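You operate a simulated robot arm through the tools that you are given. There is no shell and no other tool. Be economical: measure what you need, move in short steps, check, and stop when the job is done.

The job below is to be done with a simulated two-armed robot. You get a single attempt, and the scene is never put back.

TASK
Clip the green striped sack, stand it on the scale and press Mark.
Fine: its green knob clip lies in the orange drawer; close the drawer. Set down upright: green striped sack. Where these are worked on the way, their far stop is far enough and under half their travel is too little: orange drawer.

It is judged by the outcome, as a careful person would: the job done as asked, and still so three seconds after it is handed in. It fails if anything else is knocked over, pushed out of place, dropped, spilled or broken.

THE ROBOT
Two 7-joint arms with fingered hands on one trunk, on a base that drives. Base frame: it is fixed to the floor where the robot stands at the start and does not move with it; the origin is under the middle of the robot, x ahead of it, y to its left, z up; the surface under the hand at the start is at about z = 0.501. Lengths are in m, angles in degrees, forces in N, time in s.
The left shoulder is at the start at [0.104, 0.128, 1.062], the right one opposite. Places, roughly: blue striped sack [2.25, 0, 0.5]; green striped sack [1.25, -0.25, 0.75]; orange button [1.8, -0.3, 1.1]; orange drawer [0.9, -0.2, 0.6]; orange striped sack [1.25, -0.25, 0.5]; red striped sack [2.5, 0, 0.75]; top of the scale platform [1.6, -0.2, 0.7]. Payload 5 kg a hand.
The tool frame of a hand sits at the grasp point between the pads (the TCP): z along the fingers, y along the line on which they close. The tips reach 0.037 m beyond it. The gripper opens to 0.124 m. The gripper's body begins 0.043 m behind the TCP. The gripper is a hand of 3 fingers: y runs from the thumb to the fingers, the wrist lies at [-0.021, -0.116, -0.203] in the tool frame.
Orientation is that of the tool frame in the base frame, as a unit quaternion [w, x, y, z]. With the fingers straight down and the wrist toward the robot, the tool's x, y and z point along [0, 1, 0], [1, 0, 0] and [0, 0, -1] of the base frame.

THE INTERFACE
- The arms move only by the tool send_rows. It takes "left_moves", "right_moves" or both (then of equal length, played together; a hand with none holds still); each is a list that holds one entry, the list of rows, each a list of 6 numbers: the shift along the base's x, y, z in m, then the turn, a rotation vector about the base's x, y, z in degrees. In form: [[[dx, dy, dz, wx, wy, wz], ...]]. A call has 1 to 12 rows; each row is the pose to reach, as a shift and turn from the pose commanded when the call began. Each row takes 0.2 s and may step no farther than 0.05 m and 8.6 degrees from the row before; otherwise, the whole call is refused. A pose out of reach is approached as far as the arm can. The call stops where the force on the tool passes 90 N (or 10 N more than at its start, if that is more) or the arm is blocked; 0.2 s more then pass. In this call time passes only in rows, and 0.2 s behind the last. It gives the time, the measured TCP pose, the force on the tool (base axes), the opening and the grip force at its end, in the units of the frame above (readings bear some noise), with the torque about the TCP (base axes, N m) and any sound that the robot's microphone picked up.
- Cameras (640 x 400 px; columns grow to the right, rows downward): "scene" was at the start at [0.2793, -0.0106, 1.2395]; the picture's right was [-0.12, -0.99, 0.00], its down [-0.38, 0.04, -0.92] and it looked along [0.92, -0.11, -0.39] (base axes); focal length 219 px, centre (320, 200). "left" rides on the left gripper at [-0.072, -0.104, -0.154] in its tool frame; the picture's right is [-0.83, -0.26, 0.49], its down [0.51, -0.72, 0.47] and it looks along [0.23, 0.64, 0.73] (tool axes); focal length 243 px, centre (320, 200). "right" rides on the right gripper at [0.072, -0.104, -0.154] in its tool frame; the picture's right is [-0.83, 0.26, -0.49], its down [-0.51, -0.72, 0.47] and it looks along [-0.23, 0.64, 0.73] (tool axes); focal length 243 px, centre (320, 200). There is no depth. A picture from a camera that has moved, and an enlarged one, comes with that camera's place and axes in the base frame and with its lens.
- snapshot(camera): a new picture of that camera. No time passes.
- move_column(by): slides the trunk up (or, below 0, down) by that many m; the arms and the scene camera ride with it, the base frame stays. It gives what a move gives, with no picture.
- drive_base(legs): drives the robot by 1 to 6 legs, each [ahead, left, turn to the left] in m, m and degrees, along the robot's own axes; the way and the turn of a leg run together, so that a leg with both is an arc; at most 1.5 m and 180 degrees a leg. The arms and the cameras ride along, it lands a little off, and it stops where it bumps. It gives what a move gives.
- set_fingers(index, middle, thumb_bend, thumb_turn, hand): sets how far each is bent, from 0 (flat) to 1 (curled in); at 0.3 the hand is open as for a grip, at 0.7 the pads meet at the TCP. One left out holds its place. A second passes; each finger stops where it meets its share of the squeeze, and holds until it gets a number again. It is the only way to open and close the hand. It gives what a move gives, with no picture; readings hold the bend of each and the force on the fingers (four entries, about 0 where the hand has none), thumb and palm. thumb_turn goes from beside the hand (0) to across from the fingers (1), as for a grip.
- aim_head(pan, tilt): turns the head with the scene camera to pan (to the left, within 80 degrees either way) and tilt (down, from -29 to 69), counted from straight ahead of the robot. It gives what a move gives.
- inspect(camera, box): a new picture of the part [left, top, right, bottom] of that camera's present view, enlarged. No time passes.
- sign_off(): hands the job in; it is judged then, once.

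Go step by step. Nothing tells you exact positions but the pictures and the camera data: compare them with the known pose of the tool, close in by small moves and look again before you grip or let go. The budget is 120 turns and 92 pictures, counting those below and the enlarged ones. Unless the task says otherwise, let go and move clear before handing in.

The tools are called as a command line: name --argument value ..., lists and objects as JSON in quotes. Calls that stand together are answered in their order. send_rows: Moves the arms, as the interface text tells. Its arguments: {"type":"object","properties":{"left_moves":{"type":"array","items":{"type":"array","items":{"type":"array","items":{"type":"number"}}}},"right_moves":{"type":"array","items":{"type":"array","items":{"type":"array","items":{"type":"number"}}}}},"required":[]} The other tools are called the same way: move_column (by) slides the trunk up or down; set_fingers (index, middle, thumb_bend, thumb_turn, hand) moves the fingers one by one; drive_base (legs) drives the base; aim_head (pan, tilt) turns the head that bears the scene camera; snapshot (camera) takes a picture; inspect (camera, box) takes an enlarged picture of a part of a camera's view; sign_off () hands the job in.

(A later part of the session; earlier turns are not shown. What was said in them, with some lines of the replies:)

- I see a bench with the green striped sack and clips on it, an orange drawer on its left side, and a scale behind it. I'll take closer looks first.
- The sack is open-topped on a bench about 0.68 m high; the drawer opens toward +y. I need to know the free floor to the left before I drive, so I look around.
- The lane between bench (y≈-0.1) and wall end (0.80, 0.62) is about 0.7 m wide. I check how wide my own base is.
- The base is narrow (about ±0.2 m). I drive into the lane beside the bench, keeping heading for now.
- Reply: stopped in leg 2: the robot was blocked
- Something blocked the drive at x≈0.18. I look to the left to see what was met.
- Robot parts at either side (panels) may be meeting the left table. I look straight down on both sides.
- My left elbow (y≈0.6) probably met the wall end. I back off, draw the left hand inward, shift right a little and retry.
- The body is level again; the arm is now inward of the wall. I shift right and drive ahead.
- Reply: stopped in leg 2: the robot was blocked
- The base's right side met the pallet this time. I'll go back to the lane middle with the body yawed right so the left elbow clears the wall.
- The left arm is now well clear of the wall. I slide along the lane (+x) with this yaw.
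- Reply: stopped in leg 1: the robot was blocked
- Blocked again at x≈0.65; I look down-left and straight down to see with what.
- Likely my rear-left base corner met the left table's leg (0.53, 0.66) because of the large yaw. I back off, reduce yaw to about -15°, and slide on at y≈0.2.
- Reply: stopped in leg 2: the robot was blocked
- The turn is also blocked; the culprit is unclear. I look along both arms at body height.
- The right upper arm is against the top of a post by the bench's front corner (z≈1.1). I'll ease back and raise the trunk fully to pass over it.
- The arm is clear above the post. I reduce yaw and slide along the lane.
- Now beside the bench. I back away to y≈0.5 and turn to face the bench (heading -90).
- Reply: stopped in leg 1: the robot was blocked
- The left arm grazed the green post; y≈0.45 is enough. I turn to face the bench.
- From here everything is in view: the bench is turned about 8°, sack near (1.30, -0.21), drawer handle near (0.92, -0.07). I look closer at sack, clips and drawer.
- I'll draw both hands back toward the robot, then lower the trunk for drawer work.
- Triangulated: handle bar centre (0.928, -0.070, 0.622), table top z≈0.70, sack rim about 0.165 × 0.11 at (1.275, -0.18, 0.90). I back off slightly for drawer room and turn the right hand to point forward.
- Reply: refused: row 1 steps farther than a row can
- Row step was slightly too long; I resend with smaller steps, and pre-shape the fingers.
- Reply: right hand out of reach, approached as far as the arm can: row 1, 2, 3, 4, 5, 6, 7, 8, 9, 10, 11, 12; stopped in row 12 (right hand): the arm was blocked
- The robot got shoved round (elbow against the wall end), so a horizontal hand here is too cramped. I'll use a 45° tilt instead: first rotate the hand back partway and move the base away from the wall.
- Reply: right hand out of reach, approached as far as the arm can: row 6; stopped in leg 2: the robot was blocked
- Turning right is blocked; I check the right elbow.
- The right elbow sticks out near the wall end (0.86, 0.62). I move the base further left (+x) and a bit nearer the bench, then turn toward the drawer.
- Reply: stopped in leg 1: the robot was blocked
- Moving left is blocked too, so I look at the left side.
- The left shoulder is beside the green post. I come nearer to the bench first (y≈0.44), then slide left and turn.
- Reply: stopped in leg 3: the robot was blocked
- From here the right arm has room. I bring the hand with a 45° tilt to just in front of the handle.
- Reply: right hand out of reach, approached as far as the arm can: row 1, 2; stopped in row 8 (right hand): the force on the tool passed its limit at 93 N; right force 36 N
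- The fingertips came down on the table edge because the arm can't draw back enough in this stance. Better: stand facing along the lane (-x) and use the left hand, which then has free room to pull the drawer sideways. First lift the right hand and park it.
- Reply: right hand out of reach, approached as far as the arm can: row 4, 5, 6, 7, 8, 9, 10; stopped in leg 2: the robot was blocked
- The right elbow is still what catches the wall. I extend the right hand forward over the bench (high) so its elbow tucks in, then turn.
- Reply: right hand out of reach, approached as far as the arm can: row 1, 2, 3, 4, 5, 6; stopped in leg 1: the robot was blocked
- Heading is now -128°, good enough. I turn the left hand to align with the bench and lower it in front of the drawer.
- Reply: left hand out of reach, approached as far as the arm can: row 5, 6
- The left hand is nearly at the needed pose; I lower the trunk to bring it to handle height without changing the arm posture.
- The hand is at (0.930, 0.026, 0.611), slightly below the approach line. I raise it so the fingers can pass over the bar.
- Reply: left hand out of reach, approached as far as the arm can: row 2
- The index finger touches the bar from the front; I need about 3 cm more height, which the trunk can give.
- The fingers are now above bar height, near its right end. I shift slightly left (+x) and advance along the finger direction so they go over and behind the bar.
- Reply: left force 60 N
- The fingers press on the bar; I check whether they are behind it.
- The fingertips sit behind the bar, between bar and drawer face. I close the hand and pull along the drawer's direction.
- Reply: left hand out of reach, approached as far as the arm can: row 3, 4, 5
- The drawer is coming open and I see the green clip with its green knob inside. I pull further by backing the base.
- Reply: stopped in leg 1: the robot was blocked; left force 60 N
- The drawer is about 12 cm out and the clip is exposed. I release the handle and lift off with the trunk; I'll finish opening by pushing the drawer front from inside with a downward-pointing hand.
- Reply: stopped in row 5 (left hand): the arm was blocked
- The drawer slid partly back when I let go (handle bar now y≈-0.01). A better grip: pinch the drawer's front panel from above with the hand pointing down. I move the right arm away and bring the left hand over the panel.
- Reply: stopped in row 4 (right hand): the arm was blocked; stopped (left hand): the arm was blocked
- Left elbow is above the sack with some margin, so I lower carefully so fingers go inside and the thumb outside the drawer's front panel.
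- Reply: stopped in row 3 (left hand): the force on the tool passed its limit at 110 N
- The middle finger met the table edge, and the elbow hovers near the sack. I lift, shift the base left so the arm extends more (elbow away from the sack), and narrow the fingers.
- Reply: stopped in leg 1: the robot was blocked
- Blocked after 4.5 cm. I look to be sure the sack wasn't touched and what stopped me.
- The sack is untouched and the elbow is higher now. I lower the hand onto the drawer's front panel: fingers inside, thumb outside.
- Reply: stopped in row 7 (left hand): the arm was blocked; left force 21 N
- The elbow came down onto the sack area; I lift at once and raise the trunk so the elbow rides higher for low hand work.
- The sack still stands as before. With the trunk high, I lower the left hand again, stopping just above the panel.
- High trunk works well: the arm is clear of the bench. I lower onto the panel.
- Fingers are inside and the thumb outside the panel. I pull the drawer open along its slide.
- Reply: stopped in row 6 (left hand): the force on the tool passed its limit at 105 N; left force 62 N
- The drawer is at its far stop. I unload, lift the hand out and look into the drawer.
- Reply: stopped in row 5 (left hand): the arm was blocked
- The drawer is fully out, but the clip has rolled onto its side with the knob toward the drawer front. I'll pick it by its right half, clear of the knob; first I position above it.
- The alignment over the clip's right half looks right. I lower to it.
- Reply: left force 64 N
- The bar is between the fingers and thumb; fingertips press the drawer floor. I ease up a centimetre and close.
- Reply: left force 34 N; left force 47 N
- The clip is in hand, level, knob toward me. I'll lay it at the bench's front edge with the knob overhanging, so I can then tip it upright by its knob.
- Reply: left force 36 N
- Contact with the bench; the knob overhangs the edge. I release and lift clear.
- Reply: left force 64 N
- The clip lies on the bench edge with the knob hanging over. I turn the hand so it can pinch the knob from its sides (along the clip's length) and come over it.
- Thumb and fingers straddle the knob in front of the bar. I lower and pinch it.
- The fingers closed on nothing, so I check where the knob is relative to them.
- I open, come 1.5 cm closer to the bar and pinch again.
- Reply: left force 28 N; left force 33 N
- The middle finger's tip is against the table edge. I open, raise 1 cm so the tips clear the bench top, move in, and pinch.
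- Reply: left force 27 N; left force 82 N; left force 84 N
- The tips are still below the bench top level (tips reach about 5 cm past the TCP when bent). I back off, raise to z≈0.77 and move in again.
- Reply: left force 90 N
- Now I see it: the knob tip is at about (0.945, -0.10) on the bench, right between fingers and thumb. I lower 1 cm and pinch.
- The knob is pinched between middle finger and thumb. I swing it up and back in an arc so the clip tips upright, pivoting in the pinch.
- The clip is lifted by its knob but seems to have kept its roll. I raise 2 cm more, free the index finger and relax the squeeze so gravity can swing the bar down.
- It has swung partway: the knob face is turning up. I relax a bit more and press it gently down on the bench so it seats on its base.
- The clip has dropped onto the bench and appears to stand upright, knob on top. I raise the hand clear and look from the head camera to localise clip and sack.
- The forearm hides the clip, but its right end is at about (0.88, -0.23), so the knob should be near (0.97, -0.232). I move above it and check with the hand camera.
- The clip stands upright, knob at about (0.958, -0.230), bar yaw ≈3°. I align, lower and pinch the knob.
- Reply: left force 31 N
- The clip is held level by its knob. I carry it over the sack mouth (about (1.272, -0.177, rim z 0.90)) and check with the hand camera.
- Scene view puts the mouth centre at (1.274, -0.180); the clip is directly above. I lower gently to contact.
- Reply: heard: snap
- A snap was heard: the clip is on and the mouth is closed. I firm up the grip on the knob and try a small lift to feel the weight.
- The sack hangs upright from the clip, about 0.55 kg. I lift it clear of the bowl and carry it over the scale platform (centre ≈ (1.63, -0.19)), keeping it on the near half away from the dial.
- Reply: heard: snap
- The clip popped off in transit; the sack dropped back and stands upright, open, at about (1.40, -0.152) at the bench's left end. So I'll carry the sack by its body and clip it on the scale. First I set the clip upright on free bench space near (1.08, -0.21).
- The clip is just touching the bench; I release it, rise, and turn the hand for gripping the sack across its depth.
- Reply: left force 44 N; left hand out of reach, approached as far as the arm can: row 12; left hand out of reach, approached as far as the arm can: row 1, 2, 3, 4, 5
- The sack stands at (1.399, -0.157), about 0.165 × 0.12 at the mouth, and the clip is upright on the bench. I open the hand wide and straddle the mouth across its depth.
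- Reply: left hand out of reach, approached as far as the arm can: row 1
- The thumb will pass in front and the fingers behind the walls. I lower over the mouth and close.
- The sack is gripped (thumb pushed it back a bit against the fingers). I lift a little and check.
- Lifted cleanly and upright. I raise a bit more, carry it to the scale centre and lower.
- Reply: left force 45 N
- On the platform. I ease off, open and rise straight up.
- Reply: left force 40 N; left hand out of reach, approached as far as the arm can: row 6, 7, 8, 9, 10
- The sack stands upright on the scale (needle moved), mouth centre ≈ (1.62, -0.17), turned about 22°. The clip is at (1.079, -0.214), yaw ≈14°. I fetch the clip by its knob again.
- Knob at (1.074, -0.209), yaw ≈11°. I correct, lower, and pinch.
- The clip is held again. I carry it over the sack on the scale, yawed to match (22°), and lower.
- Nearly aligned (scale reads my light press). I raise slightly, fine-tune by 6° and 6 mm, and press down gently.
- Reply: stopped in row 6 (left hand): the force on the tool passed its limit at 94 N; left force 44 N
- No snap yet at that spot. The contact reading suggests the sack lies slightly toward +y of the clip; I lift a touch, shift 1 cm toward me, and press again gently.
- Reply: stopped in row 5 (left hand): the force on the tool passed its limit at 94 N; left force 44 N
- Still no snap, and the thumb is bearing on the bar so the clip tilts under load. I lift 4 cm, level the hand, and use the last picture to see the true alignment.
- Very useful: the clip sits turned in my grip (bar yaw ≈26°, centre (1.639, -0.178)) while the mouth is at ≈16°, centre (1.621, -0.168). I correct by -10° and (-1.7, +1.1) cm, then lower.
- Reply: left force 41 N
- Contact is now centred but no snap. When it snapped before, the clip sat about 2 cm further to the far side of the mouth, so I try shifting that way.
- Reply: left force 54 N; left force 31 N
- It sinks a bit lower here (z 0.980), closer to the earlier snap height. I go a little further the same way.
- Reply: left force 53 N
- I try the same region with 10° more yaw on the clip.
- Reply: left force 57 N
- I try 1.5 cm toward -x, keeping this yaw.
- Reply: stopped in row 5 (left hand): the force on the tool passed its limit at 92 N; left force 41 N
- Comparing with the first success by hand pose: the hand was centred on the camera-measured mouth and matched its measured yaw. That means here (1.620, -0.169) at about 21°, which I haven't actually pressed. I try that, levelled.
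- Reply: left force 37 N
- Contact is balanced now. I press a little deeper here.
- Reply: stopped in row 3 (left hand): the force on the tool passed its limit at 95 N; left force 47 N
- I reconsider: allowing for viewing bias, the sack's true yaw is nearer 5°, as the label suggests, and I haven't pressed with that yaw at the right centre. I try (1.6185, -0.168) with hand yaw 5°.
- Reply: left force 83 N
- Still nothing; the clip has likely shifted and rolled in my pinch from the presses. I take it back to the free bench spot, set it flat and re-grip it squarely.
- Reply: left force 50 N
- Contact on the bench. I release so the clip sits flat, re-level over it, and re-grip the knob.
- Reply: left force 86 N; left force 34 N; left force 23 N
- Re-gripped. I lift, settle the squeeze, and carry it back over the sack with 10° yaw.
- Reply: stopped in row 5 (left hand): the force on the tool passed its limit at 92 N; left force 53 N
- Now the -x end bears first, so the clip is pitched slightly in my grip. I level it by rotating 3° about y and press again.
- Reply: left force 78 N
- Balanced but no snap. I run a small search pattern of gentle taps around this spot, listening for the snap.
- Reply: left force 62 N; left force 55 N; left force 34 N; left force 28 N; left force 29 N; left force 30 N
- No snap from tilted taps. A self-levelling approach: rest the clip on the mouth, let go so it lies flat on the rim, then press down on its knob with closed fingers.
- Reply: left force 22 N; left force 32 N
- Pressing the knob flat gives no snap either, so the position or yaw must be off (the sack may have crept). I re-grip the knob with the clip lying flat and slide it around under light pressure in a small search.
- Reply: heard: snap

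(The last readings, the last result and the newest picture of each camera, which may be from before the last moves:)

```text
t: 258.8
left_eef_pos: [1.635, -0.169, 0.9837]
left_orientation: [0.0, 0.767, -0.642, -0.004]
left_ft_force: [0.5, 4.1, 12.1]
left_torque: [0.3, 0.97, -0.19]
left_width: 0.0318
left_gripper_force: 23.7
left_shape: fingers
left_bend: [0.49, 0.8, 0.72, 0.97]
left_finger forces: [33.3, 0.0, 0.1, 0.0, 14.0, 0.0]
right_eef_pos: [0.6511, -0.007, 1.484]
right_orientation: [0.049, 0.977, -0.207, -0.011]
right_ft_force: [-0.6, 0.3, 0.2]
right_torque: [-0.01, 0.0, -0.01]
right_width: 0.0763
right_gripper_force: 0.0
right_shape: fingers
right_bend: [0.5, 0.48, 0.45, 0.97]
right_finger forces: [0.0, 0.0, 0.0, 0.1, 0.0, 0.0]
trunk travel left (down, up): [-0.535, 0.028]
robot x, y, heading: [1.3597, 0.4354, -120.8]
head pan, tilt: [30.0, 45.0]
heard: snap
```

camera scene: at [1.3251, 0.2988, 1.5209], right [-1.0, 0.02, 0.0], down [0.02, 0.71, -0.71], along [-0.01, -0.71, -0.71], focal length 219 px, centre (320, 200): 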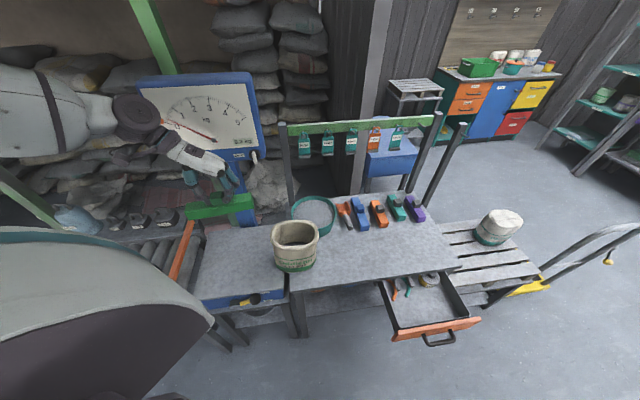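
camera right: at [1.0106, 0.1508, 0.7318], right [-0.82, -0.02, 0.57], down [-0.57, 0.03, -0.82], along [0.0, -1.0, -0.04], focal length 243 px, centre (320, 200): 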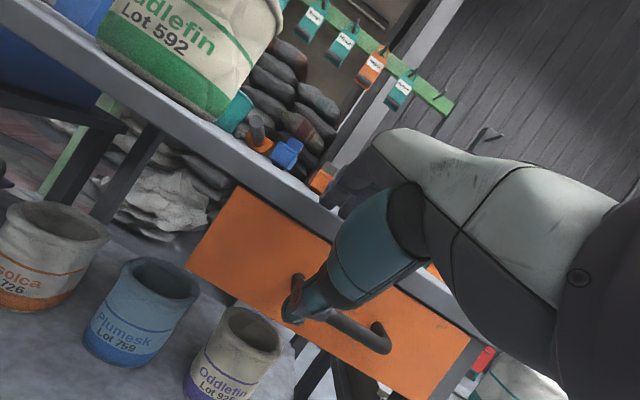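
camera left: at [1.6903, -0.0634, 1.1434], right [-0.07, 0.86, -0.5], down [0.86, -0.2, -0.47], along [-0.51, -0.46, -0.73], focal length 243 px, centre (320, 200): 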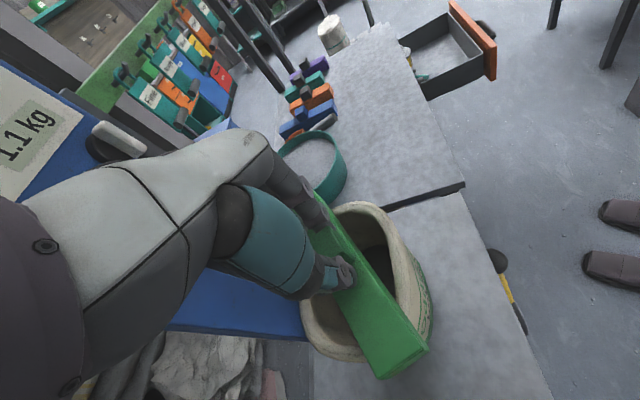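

Snap heard during the slide. To be sure it is attached, I do one tiny slow lift to feel the weight and set it back.

send_rows --left_moves '[[[0, 0, 0.002, 0, 0, 0], [0, 0, 0.004, 0, 0, 0], [0, 0, 0.006, 0, 0, 0], [0, 0, 0.008, 0, 0, 0]]]'

send_rows --left_moves '[[[0, 0, -0.002, 0, 0, 0], [0, 0, -0.004, 0, 0, 0], [0, 0, -0.006, 0, 0, 0], [0, 0, -0.0075, 0, 0, 0]]]'

```text
t: 259.8
left_eef_pos: [1.6344, -0.1715, 0.9921]
left_orientation: [0.0, 0.767, -0.642, -0.002]
left_ft_force: [0.0, 0.3, -0.1]
left_torque: [-0.01, 0.02, 0.0]
left_width: 0.0314
left_gripper_force: 16.4
left_shape: fingers
left_bend: [0.49, 0.8, 0.73, 0.97]
left_finger forces: [16.5, 0.0, 0.0, 0.0, 16.7, 0.0]
right_eef_pos: [0.6511, -0.0078, 1.4834]
right_orientation: [0.048, 0.977, -0.207, -0.011]
right_ft_force: [-0.1, -0.4, -0.5]
right_torque: [-0.01, -0.01, 0.02]
right_width: 0.0761
right_gripper_force: 0.1
right_shape: fingers
right_bend: [0.5, 0.48, 0.45, 0.97]
right_finger forces: [0.0, 0.0, 0.1, 0.0, 0.0, 0.1]
trunk travel left (down, up): [-0.535, 0.028]
robot x, y, heading: [1.3597, 0.4343, -120.8]
head pan, tilt: [30.0, 45.0]
heard: snap
```

```text
t: 260.8
left_eef_pos: [1.636, -0.1708, 0.9835]
left_orientation: [0.001, 0.767, -0.642, -0.003]
left_ft_force: [-0.2, 0.1, 3.6]
left_torque: [0.01, 0.35, 0.02]
left_width: 0.0319
left_gripper_force: 17.5
left_shape: fingers
left_bend: [0.49, 0.8, 0.73, 0.97]
left_finger forces: [18.8, 0.1, 0.1, 0.1, 16.5, 0.1]
right_eef_pos: [0.6507, -0.008, 1.4846]
right_orientation: [0.049, 0.977, -0.206, -0.011]
right_ft_force: [-0.1, 0.2, 0.3]
right_torque: [0.03, 0.01, -0.01]
right_width: 0.0762
right_gripper_force: 0.1
right_shape: fingers
right_bend: [0.5, 0.48, 0.45, 0.97]
right_finger forces: [0.1, 0.0, 0.1, 0.0, 0.0, 0.0]
trunk travel left (down, up): [-0.535, 0.028]
robot x, y, heading: [1.3588, 0.4335, -120.9]
head pan, tilt: [30.0, 45.0]
```

The lift popped it off again, so the clip only needs to be pressed and left alone. I'm at nearly the same spot, so I press a little deeper with a tiny wiggle.

send_rows --left_moves '[[[0, 0, -0.003, 0, 0, 0], [0, 0.0, -0.005, 0, 0, 0], [0, 0.004, -0.005, 0, 0, 0], [0, 0.008, -0.005, 0, 0, 0], [0, 0.004, -0.005, 0, 0, 0], [0, 0, -0.005, 0, 0, 0]]]'

```text
t: 262.2
left_eef_pos: [1.6359, -0.1696, 0.9809]
left_orientation: [0.001, 0.767, -0.641, -0.002]
left_ft_force: [3.2, -1.3, 30.7]
left_torque: [0.17, 1.67, 0.06]
left_width: 0.0318
left_gripper_force: 30.7
left_shape: fingers
left_bend: [0.49, 0.8, 0.73, 0.97]
left_finger forces: [45.8, 0.0, 0.1, 0.0, 16.0, 0.0]
right_eef_pos: [0.6522, -0.0051, 1.4846]
right_orientation: [0.05, 0.977, -0.207, -0.012]
right_ft_force: [0.5, 0.1, 0.0]
right_torque: [0.01, 0.04, 0.01]
right_width: 0.076
right_gripper_force: 0.1
right_shape: fingers
right_bend: [0.5, 0.48, 0.45, 0.97]
right_finger forces: [0.0, 0.0, 0.0, 0.1, 0.1, 0.0]
trunk travel left (down, up): [-0.535, 0.028]
robot x, y, heading: [1.3587, 0.4361, -120.8]
head pan, tilt: [30.0, 45.0]
```

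No snap under the firmer press; it came while sliding lightly. I repeat a light sliding loop around this spot.

send_rows --left_moves '[[[0.004, 0, 0.003, 0, 0, 0], [0.008, 0.006, 0.003, 0, 0, 0], [0, 0.01, 0.003, 0, 0, 0], [-0.008, 0.016, 0.003, 0, 0, 0], [-0.016, 0.016, 0.003, 0, 0, 0], [-0.016, 0.008, 0.003, 0, 0, 0], [-0.016, 0, 0.003, 0, 0, 0], [-0.016, -0.008, 0.003, 0, 0, 0], [-0.008, -0.008, 0.003, 0, 0, 0], [0, -0.008, 0.003, 0, 0, 0], [0.008, -0.008, 0.003, 0, 0, 0], [0.008, 0, 0.003, 0, 0, 0]]]'

```text
t: 264.8
left_eef_pos: [1.6426, -0.1702, 0.9817]
left_orientation: [0.001, 0.767, -0.641, -0.003]
left_ft_force: [-2.7, -1.1, 11.9]
left_torque: [0.1, 1.19, 0.06]
left_width: 0.0327
left_gripper_force: 21.3
left_shape: fingers
left_bend: [0.48, 0.8, 0.73, 0.97]
left_finger forces: [30.8, 0.1, 0.1, 0.1, 12.0, 0.0]
right_eef_pos: [0.6499, -0.0073, 1.4846]
right_orientation: [0.049, 0.977, -0.207, -0.012]
right_ft_force: [-0.8, 0.0, 0.1]
right_torque: [0.03, -0.01, 0.01]
right_width: 0.076
right_gripper_force: 0.1
right_shape: fingers
right_bend: [0.5, 0.48, 0.45, 0.97]
right_finger forces: [0.0, 0.0, 0.0, 0.0, 0.0, 0.1]
trunk travel left (down, up): [-0.535, 0.028]
robot x, y, heading: [1.3616, 0.4343, -120.5]
head pan, tilt: [30.0, 45.0]
```

I level the clip (+3° about y) and repeat the light sliding loop around (1.627, -0.166).

send_rows --left_moves '[[[-0.008, 0.002, 0.01, 0, 2, 0], [-0.016, 0.004, 0.008, -0.5, 3.5, 0], [-0.016, 0.004, 0.003, -0.5, 3.5, 0], [-0.016, 0.004, 0, -0.5, 3.5, 0], [-0.012, 0.004, 0, -0.5, 3.5, 0], [-0.008, 0.01, 0, -0.5, 3.5, 0], [-0.016, 0.012, 0, -0.5, 3.5, 0], [-0.024, 0.01, 0, -0.5, 3.5, 0], [-0.024, 0.002, 0, -0.5, 3.5, 0], [-0.02, -0.004, 0, -0.5, 3.5, 0], [-0.012, -0.004, 0, -0.5, 3.5, 0], [-0.016, 0.002, 0, -0.5, 3.5, 0]]]'

send_rows --left_moves '[[[0, 0, 0, 0, 0, 4], [0, 0, 0, 0, 0, 8], [0, 0.006, 0, 0, 0, 8], [-0.008, 0.004, 0, 0, 0, 8], [-0.008, -0.004, 0, 0, 0, 8], [0, -0.006, 0, 0, 0, 4], [0, 0, 0, 0, 0, 0], [0, 0, 0, 0, 0, -4], [0, 0, 0, 0, 0, -8], [0, 0.006, 0, 0, 0, -8], [-0.008, 0.002, 0, 0, 0, -8], [0, 0, 0, 0, 0, -4]]]'

```text
t: 267.4
left_eef_pos: [1.6268, -0.1692, 0.9821]
left_orientation: [0.023, 0.767, -0.641, -0.024]
left_ft_force: [-1.1, -0.3, 0.6]
left_torque: [0.02, 0.03, 0.01]
left_width: 0.0315
left_gripper_force: 16.6
left_shape: fingers
left_bend: [0.49, 0.8, 0.74, 0.97]
left_finger forces: [16.6, 0.0, 0.0, 0.0, 16.8, 0.0]
right_eef_pos: [0.6516, -0.0082, 1.4845]
right_orientation: [0.048, 0.977, -0.207, -0.01]
right_ft_force: [0.2, 0.6, 0.1]
right_torque: [0.01, 0.02, -0.03]
right_width: 0.0761
right_gripper_force: 0.0
right_shape: fingers
right_bend: [0.5, 0.48, 0.45, 0.97]
right_finger forces: [0.0, 0.0, 0.0, 0.0, 0.0, 0.1]
trunk travel left (down, up): [-0.535, 0.028]
robot x, y, heading: [1.3617, 0.4397, -120.5]
head pan, tilt: [30.0, 45.0]
```

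```text
t: 270.0
left_eef_pos: [1.6275, -0.1708, 0.9827]
left_orientation: [0.022, 0.744, -0.667, -0.025]
left_ft_force: [-0.4, 0.5, 1.0]
left_torque: [0.04, 0.03, 0.02]
left_width: 0.0314
left_gripper_force: 17.0
left_shape: fingers
left_bend: [0.49, 0.8, 0.74, 0.97]
left_finger forces: [16.9, 0.0, 0.0, 0.1, 16.2, 0.0]
right_eef_pos: [0.6513, -0.0089, 1.484]
right_orientation: [0.049, 0.977, -0.207, -0.01]
right_ft_force: [-0.3, -0.1, 0.1]
right_torque: [0.0, 0.02, 0.02]
right_width: 0.0759
right_gripper_force: 0.1
right_shape: fingers
right_bend: [0.5, 0.48, 0.45, 0.97]
right_finger forces: [0.0, 0.0, 0.1, 0.0, 0.0, 0.0]
trunk travel left (down, up): [-0.535, 0.028]
robot x, y, heading: [1.3622, 0.4325, -120.9]
head pan, tilt: [30.0, 45.0]
```

Levelled, the clip no longer touches at this height, so it can go lower now. I press straight down in small steps.

send_rows --left_moves '[[[-0.004, 0, -0.002, 0, 0, 3], [-0.006, 0, -0.005, 0, 0, 4], [-0.006, 0, -0.008, 0, 0, 4], [-0.006, 0, -0.011, 0, 0, 4], [-0.006, 0, -0.013, 0, 0, 4]]]'

```text
t: 271.2
left_eef_pos: [1.6225, -0.1681, 0.9758]
left_orientation: [0.028, 0.767, -0.64, -0.022]
left_ft_force: [14.1, 7.8, 72.7]
left_torque: [0.91, 2.4, -0.38]
left_width: 0.0309
left_gripper_force: 45.4
left_shape: fingers
left_bend: [0.49, 0.8, 0.74, 0.97]
left_finger forces: [66.3, 0.0, 0.0, 0.0, 24.4, 0.0]
right_eef_pos: [0.6528, -0.0021, 1.4879]
right_orientation: [0.053, 0.977, -0.206, -0.011]
right_ft_force: [0.0, -0.4, 0.1]
right_torque: [0.01, 0.0, -0.02]
right_width: 0.0758
right_gripper_force: 0.1
right_shape: fingers
right_bend: [0.5, 0.48, 0.45, 0.97]
right_finger forces: [0.1, 0.0, 0.0, 0.0, 0.1, 0.0]
trunk travel left (down, up): [-0.535, 0.028]
robot x, y, heading: [1.3581, 0.4369, -120.7]
head pan, tilt: [30.0, 45.0]
heard: snap
```

Snap heard; the clip is on. I ease the pressure without lifting, open, rise slowly, close the fingers to a poker and swing the hand forward toward the Mark button at (1.757, -0.306, 1.109).

send_rows --left_moves '[[[0, 0, 0.003, 0, 0, 0]]]'

set_fingers --hand "left" --index 0.42 --middle 0.42 --thumb_bend 0.42

send_rows --left_moves '[[[0, 0, 0.01, 0, 0, 0], [0, 0, 0.025, 0, -1, 0], [0, 0, 0.05, 0, -2, 0], [0, 0, 0.09, 0, -3.5, 0], [0, 0, 0.13, 0, -3.5, 0], [0, 0.01, 0.17, 0, -3.5, 0]]]'

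set_fingers --hand "left" --index 0.7 --middle 0.7 --thumb_bend 0.7

send_rows --left_moves '[[[0.01, 0, 0, -7.5, 0, 0], [0.025, 0, 0, -15, 0, 0], [0.04, 0, 0, -22.5, 0, 0], [0.055, 0, 0, -30, 0, 0], [0.07, 0, 0, -37.5, 0, 0], [0.085, 0, 0, -45, 0, 0], [0.095, 0, 0, -52, 0, 0], [0.1, 0, 0, -58, 0, 0]]]'

```text
t: 271.6
left_eef_pos: [1.6209, -0.1667, 0.9756]
left_orientation: [0.026, 0.766, -0.642, -0.021]
left_ft_force: [12.4, 2.8, 62.1]
left_torque: [0.65, 2.06, -0.22]
left_width: 0.0313
left_gripper_force: 41.1
left_shape: fingers
left_bend: [0.49, 0.8, 0.74, 0.97]
left_finger forces: [58.9, 0.2, 0.0, 0.1, 23.7, 0.1]
right_eef_pos: [0.6505, -0.0021, 1.4859]
right_orientation: [0.05, 0.977, -0.207, -0.01]
right_ft_force: [0.0, -0.4, -0.4]
right_torque: [0.01, 0.01, -0.01]
right_width: 0.0759
right_gripper_force: 0.1
right_shape: fingers
right_bend: [0.5, 0.48, 0.45, 0.97]
right_finger forces: [0.0, 0.0, 0.0, 0.0, 0.1, 0.0]
trunk travel left (down, up): [-0.535, 0.028]
robot x, y, heading: [1.3622, 0.4331, -120.5]
head pan, tilt: [30.0, 45.0]
```

```text
t: 272.6
left_eef_pos: [1.6202, -0.1671, 0.9743]
left_orientation: [0.025, 0.767, -0.641, -0.021]
left_ft_force: [0.1, -0.7, 48.4]
left_torque: [0.75, -0.32, 0.02]
left_width: 0.0499
left_gripper_force: 25.2
left_shape: fingers
left_bend: [0.42, 0.42, 0.77, 0.98]
left_finger forces: [0.4, 0.0, 0.0, 0.1, 50.1, 0.0]
right_eef_pos: [0.6487, -0.0037, 1.4849]
right_orientation: [0.05, 0.977, -0.208, -0.011]
right_ft_force: [0.1, 0.1, -0.7]
right_torque: [-0.01, 0.0, -0.03]
right_width: 0.0762
right_gripper_force: 0.1
right_shape: fingers
right_bend: [0.5, 0.48, 0.45, 0.97]
right_finger forces: [0.0, 0.0, 0.0, 0.1, 0.0, 0.0]
trunk travel left (down, up): [-0.535, 0.028]
robot x, y, heading: [1.3617, 0.4339, -120.9]
head pan, tilt: [30.0, 45.0]
```

```text
t: 274.0
left_eef_pos: [1.6213, -0.1597, 1.1432]
left_orientation: [0.003, 0.768, -0.641, 0.0]
left_ft_force: [0.4, 0.2, 0.8]
left_torque: [0.0, 0.01, -0.02]
left_width: 0.0923
left_gripper_force: 0.0
left_shape: fingers
left_bend: [0.42, 0.42, 0.42, 0.97]
left_finger forces: [0.1, 0.0, 0.0, 0.0, 0.0, 0.0]
right_eef_pos: [0.6508, -0.0062, 1.4843]
right_orientation: [0.05, 0.977, -0.207, -0.011]
right_ft_force: [0.3, 0.8, -0.4]
right_torque: [-0.04, 0.03, 0.0]
right_width: 0.076
right_gripper_force: 0.1
right_shape: fingers
right_bend: [0.5, 0.48, 0.45, 0.97]
right_finger forces: [0.0, 0.1, 0.1, 0.1, 0.0, 0.1]
trunk travel left (down, up): [-0.535, 0.028]
robot x, y, heading: [1.3605, 0.4382, -120.6]
head pan, tilt: [30.0, 45.0]
```

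```text
t: 275.0
left_eef_pos: [1.6208, -0.1608, 1.1418]
left_orientation: [0.003, 0.767, -0.641, 0.0]
left_ft_force: [0.0, -0.2, -0.4]
left_torque: [-0.01, 0.01, 0.0]
left_width: 0.0073
left_gripper_force: 0.1
left_shape: fingers
left_bend: [0.7, 0.7, 0.7, 0.97]
left_finger forces: [0.0, 0.0, 0.1, 0.0, 0.0, 0.1]
right_eef_pos: [0.6507, -0.009, 1.484]
right_orientation: [0.048, 0.977, -0.207, -0.01]
right_ft_force: [0.7, -0.5, 0.0]
right_torque: [-0.01, 0.03, 0.01]
right_width: 0.0761
right_gripper_force: 0.1
right_shape: fingers
right_bend: [0.5, 0.48, 0.45, 0.97]
right_finger forces: [0.1, 0.0, 0.0, 0.0, 0.0, 0.0]
trunk travel left (down, up): [-0.535, 0.028]
robot x, y, heading: [1.358, 0.4378, -120.9]
head pan, tilt: [30.0, 45.0]
```

```text
t: 276.8
left_eef_pos: [1.7222, -0.1597, 1.1426]
left_orientation: [0.376, 0.668, -0.561, 0.312]
left_ft_force: [-1.0, -0.9, 0.2]
left_torque: [0.0, 0.01, -0.03]
left_width: 0.0072
left_gripper_force: 0.1
left_shape: fingers
left_bend: [0.7, 0.7, 0.7, 0.97]
left_finger forces: [0.1, 0.0, 0.0, 0.0, 0.0, 0.0]
right_eef_pos: [0.6513, -0.0071, 1.4849]
right_orientation: [0.049, 0.977, -0.207, -0.011]
right_ft_force: [-0.6, 0.8, 0.0]
right_torque: [0.01, -0.02, 0.01]
right_width: 0.0761
right_gripper_force: 0.1
right_shape: fingers
right_bend: [0.5, 0.48, 0.45, 0.97]
right_finger forces: [0.0, 0.0, 0.0, 0.1, 0.0, 0.0]
trunk travel left (down, up): [-0.535, 0.028]
robot x, y, heading: [1.3601, 0.436, -120.9]
head pan, tilt: [30.0, 45.0]
```

No snap on release, so the clip stayed on. The hand points forward-down at the dial; now I push the fingertips onto the Mark button.

send_rows --left_moves '[[[0.02, -0.035, -0.008, 0, 0, 0], [0.028, -0.065, -0.01, 0, 0, 0], [0.031, -0.078, -0.01, 0, 0, 0], [0.033, -0.088, -0.01, 0, 0, 0], [0.036, -0.097, -0.01, 0, 0, 0], [0.038, -0.106, -0.01, 0, 0, 0], [0.041, -0.115, -0.01, 0, 0, 0]]]'

```text
t: 278.4
left_eef_pos: [1.7623, -0.2753, 1.1333]
left_orientation: [0.376, 0.67, -0.56, 0.311]
left_ft_force: [-2.2, 4.3, 3.0]
left_torque: [-0.08, -0.01, -0.11]
left_width: 0.0075
left_gripper_force: 1.7
left_shape: fingers
left_bend: [0.7, 0.7, 0.7, 0.97]
left_finger forces: [0.0, 4.5, 0.0, 0.1, 0.1, 0.0]
right_eef_pos: [0.6515, -0.0077, 1.4841]
right_orientation: [0.048, 0.977, -0.207, -0.011]
right_ft_force: [0.2, -1.0, 0.5]
right_torque: [0.01, 0.02, -0.01]
right_width: 0.0759
right_gripper_force: 0.0
right_shape: fingers
right_bend: [0.5, 0.48, 0.45, 0.97]
right_finger forces: [0.0, 0.0, 0.1, 0.1, 0.0, 0.0]
trunk travel left (down, up): [-0.535, 0.028]
robot x, y, heading: [1.3605, 0.4399, -120.8]
head pan, tilt: [30.0, 45.0]
heard: click
```

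A click was heard: Mark is pressed. I retreat from the dial, well above the sack, and carry the hand round to the front of the open drawer.

send_rows --left_moves '[[[0, 0.045, 0, 0, 0, 0], [0, 0.09, 0.01, 7.25, 0, 0], [0, 0.135, 0.02, 14.5, 0, 0], [0, 0.175, 0.03, 21.75, 0, 0], [-0.02, 0.215, 0.03, 29, 0, 0], [-0.06, 0.235, 0.03, 36.25, 0, 0], [-0.105, 0.245, 0.03, 43.5, 0, 0], [-0.15, 0.255, 0.03, 50.75, 0, 0], [-0.195, 0.26, 0.03, 58, 0, 0], [-0.24, 0.265, 0.03, 58, 0, 0], [-0.285, 0.27, 0.03, 58, 0, 0], [-0.33, 0.27, 0.03, 58, 0, 0]]]'

send_rows --left_moves '[[[-0.0425, 0.0154, 0, 0, 0, 0], [-0.085, 0.0308, 0, 0, 0, 0], [-0.1275, 0.0462, 0, 0, 0, 0], [-0.17, 0.0616, 0, 0, 0, 0], [-0.2125, 0.077, 0, 0, 0, 0], [-0.255, 0.0924, 0, 0, 0, 0], [-0.2975, 0.1078, 0, 0, 0, 0], [-0.34, 0.1232, 0, 0, 0, 0], [-0.3825, 0.1386, 0, 0, 0, 0], [-0.425, 0.154, 0, 0, 0, 0], [-0.4675, 0.1694, 0, 0, 0, 0], [-0.51, 0.185, 0, 0, 0, 0]]]'

```text
t: 281.0
left_eef_pos: [1.4339, -0.0538, 1.1614]
left_orientation: [0.001, 0.767, -0.641, -0.001]
left_ft_force: [0.8, -1.1, 0.3]
left_torque: [0.06, 0.02, 0.02]
left_width: 0.007
left_gripper_force: 0.1
left_shape: fingers
left_bend: [0.7, 0.7, 0.7, 0.97]
left_finger forces: [0.1, 0.0, 0.0, 0.1, 0.0, 0.1]
left hand out of reach, approached as far as the arm can: row 10, 11, 12
right_eef_pos: [0.6494, -0.0127, 1.4801]
right_orientation: [0.047, 0.977, -0.207, -0.011]
right_ft_force: [-0.5, -1.1, 0.1]
right_torque: [0.03, 0.04, 0.01]
right_width: 0.0761
right_gripper_force: 0.0
right_shape: fingers
right_bend: [0.5, 0.48, 0.45, 0.97]
right_finger forces: [0.1, 0.0, 0.0, 0.0, 0.0, 0.1]
trunk travel left (down, up): [-0.535, 0.028]
robot x, y, heading: [1.358, 0.4372, -120.5]
head pan, tilt: [30.0, 45.0]
```

```text
t: 283.6
left_eef_pos: [0.9227, 0.1345, 1.1628]
left_orientation: [0.004, 0.767, -0.642, 0.001]
left_ft_force: [-0.3, 0.0, 0.8]
left_torque: [0.0, -0.01, -0.01]
left_width: 0.0068
left_gripper_force: 0.0
left_shape: fingers
left_bend: [0.7, 0.7, 0.7, 0.97]
left_finger forces: [0.0, 0.0, 0.1, 0.0, 0.0, 0.0]
left hand out of reach, approached as far as the arm can: row 1, 2, 3, 4, 5, 6
right_eef_pos: [0.6493, -0.0079, 1.4816]
right_orientation: [0.048, 0.977, -0.208, -0.011]
right_ft_force: [-0.5, 0.1, -0.1]
right_torque: [-0.01, -0.06, 0.04]
right_width: 0.0762
right_gripper_force: 0.0
right_shape: fingers
right_bend: [0.5, 0.48, 0.45, 0.97]
right_finger forces: [0.0, 0.1, 0.0, 0.1, 0.0, 0.0]
trunk travel left (down, up): [-0.535, 0.028]
robot x, y, heading: [1.3594, 0.4338, -120.7]
head pan, tilt: [30.0, 45.0]
```

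I shift outward in front of the drawer face and lower partway to check reach.

send_rows --left_moves '[[[0, 0.03, -0.03, 0, 0, 0], [0, 0.065, -0.06, 0, 0, 0], [0, 0.075, -0.1, 0, 0, 0], [0, 0.075, -0.145, 0, 0, 0], [0, 0.075, -0.19, 0, 0, 0], [0, 0.075, -0.235, 0, 0, 0], [0, 0.075, -0.28, 0, 0, 0], [0, 0.075, -0.325, 0, 0, 0], [0, 0.075, -0.36, 0, 0, 0]]]'

```text
t: 285.6
left_eef_pos: [0.926, 0.2084, 0.804]
left_orientation: [0.004, 0.767, -0.641, 0.0]
left_ft_force: [1.0, -0.5, 0.6]
left_torque: [0.01, 0.0, 0.0]
left_width: 0.0068
left_gripper_force: 0.1
left_shape: fingers
left_bend: [0.7, 0.7, 0.7, 0.97]
left_finger forces: [0.1, 0.0, 0.0, 0.0, 0.0, 0.0]
right_eef_pos: [0.6523, -0.0073, 1.4834]
right_orientation: [0.048, 0.977, -0.207, -0.011]
right_ft_force: [-0.6, 0.2, -0.5]
right_torque: [-0.02, 0.0, 0.01]
right_width: 0.0763
right_gripper_force: 0.2
right_shape: fingers
right_bend: [0.5, 0.48, 0.45, 0.97]
right_finger forces: [0.0, 0.0, 0.1, 0.0, 0.0, 0.0]
trunk travel left (down, up): [-0.535, 0.028]
robot x, y, heading: [1.3586, 0.439, -120.7]
head pan, tilt: [30.0, 45.0]
```

Reach is fine. I lower to panel height and push the drawer shut along its slide, gently.

send_rows --left_moves '[[[0, 0, -0.04, 0, 0, 0], [0, 0, -0.08, 0, 0, 0], [0, 0, -0.119, 0, 0, 0]]]'

send_rows --left_moves '[[[0.003, -0.022, 0, 0, 0, 0], [0.006, -0.044, 0, 0, 0, 0], [0.008, -0.066, 0, 0, 0, 0], [0.011, -0.088, 0, 0, 0, 0], [0.014, -0.11, 0, 0, 0, 0], [0.017, -0.132, 0, 0, 0, 0], [0.02, -0.154, 0, 0, 0, 0], [0.023, -0.176, 0, 0, 0, 0], [0.025, -0.198, 0, 0, 0, 0], [0.028, -0.22, 0, 0, 0, 0], [0.03, -0.235, 0, 0, 0, 0], [0.032, -0.25, 0, 0, 0, 0]]]'

```text
t: 286.4
left_eef_pos: [0.925, 0.2086, 0.6847]
left_orientation: [0.003, 0.767, -0.642, -0.001]
left_ft_force: [-0.2, -0.1, 0.9]
left_torque: [0.04, -0.01, 0.01]
left_width: 0.0068
left_gripper_force: 0.0
left_shape: fingers
left_bend: [0.7, 0.7, 0.7, 0.97]
left_finger forces: [0.1, 0.0, 0.0, 0.1, 0.0, 0.0]
right_eef_pos: [0.6509, -0.0075, 1.4838]
right_orientation: [0.049, 0.977, -0.207, -0.011]
right_ft_force: [0.2, 0.8, -0.3]
right_torque: [0.01, -0.01, -0.01]
right_width: 0.0761
right_gripper_force: 0.0
right_shape: fingers
right_bend: [0.5, 0.48, 0.45, 0.97]
right_finger forces: [0.0, 0.0, 0.0, 0.1, 0.1, 0.0]
trunk travel left (down, up): [-0.535, 0.028]
robot x, y, heading: [1.358, 0.4348, -120.8]
head pan, tilt: [30.0, 45.0]
```

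```text
t: 289.0
left_eef_pos: [0.9579, -0.0425, 0.6864]
left_orientation: [0.005, 0.767, -0.642, 0.0]
left_ft_force: [-0.2, 1.2, 6.6]
left_torque: [-0.12, 0.02, -0.02]
left_width: 0.0069
left_gripper_force: 3.2
left_shape: fingers
left_bend: [0.7, 0.71, 0.7, 0.97]
left_finger forces: [0.1, 6.4, 0.1, 0.0, 0.0, 0.0]
right_eef_pos: [0.652, -0.0068, 1.485]
right_orientation: [0.05, 0.977, -0.207, -0.011]
right_ft_force: [0.1, -1.1, 0.5]
right_torque: [0.03, 0.04, -0.02]
right_width: 0.076
right_gripper_force: 0.1
right_shape: fingers
right_bend: [0.5, 0.48, 0.45, 0.97]
right_finger forces: [0.0, 0.0, 0.1, 0.0, 0.1, 0.0]
trunk travel left (down, up): [-0.535, 0.028]
robot x, y, heading: [1.3638, 0.4363, -120.7]
head pan, tilt: [30.0, 45.0]
```

Pushing lightly at y≈-0.04; I continue to the closed stop.

send_rows --left_moves '[[[0.001, -0.01, 0, 0, 0, 0], [0.002, -0.02, 0, 0, 0, 0], [0.004, -0.03, 0, 0, 0, 0], [0.005, -0.04, 0, 0, 0, 0], [0.006, -0.05, 0, 0, 0, 0]]]'

```text
t: 290.1
left_eef_pos: [0.9553, -0.0616, 0.6836]
left_orientation: [-0.003, 0.761, -0.649, -0.009]
left_ft_force: [2.7, 34.1, 7.8]
left_torque: [1.31, -0.09, -0.27]
left_width: 0.0076
left_gripper_force: 17.1
left_shape: fingers
left_bend: [0.7, 0.7, 0.68, 0.97]
left_finger forces: [30.5, 0.0, 0.0, 0.0, 4.4, 0.1]
right_eef_pos: [0.6514, -0.0039, 1.4844]
right_orientation: [0.049, 0.977, -0.209, -0.012]
right_ft_force: [0.7, 0.2, 0.0]
right_torque: [0.0, -0.03, 0.0]
right_width: 0.0759
right_gripper_force: 0.1
right_shape: fingers
right_bend: [0.5, 0.48, 0.45, 0.97]
right_finger forces: [0.0, 0.0, 0.0, 0.0, 0.1, 0.0]
trunk travel left (down, up): [-0.535, 0.028]
robot x, y, heading: [1.3608, 0.4366, -121.0]
head pan, tilt: [30.0, 45.0]
stopped in row 5 (left hand): the force on the tool passed its limit at 101 N (the readings are from after the stop); the commanded pose is now the measured one
```

Firm stop with the handle bar back at its original place (y≈-0.066): the drawer is closed. One finger may sit behind the bar, so I lift straight up first, then withdraw.

send_rows --left_moves '[[[0, 0.002, 0.02, 0, 0, 0], [0, 0.002, 0.05, 0, 0, 0], [0, 0.002, 0.09, 0, 0, 0], [0, 0.02, 0.13, 0, 0, 0], [0, 0.06, 0.16, 0, 0, 0], [0, 0.1, 0.19, 0, 0, 0], [0.02, 0.13, 0.22, 0, 0, 0], [0.04, 0.15, 0.26, 0, 0, 0], [0.06, 0.16, 0.3, 0, 0, 0]]]'

```text
t: 292.1
left_eef_pos: [1.0168, 0.0902, 0.985]
left_orientation: [-0.001, 0.763, -0.647, -0.006]
left_ft_force: [-0.2, -0.4, 0.1]
left_torque: [0.0, 0.01, -0.03]
left_width: 0.0069
left_gripper_force: 0.1
left_shape: fingers
left_bend: [0.7, 0.7, 0.7, 0.97]
left_finger forces: [0.0, 0.0, 0.1, 0.1, 0.1, 0.0]
right_eef_pos: [0.6512, -0.0052, 1.4838]
right_orientation: [0.049, 0.977, -0.208, -0.012]
right_ft_force: [0.0, -0.4, -0.1]
right_torque: [-0.05, -0.01, -0.01]
right_width: 0.076
right_gripper_force: 0.1
right_shape: fingers
right_bend: [0.5, 0.48, 0.45, 0.97]
right_finger forces: [0.0, 0.1, 0.1, 0.0, 0.2, 0.0]
trunk travel left (down, up): [-0.535, 0.028]
robot x, y, heading: [1.3598, 0.4359, -120.8]
head pan, tilt: [30.0, 45.0]
```

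The clip is on, the sack is on the scale, Mark has been pressed and the drawer is shut. Both hands are clear, so I hand in.

sign_off

```text
The job is handed in.
```

I handed the job in with all parts done. With no pictures left, the clip, the Mark press and the closed drawer were confirmed only by sound, force and position.

- **Sack:** it was standing upright on the scale in the last picture. I pressed on it many times after that while fitting the clip, up to about 95 N.
- **Clip:** it popped off twice when the sack was lifted by it. Once that was while I was carrying the sack, which dropped a few centimetres back onto the bench and landed upright. I then carried the sack by its body and refitted the clip on the scale. The final snap was followed by a clean release.
- **Mark:** I pressed where I had worked out the button to be, felt light contact and heard a click.
- **Drawer:** I opened it to its far stop. Closing it, the push met a firm stop with the handle at its starting position.
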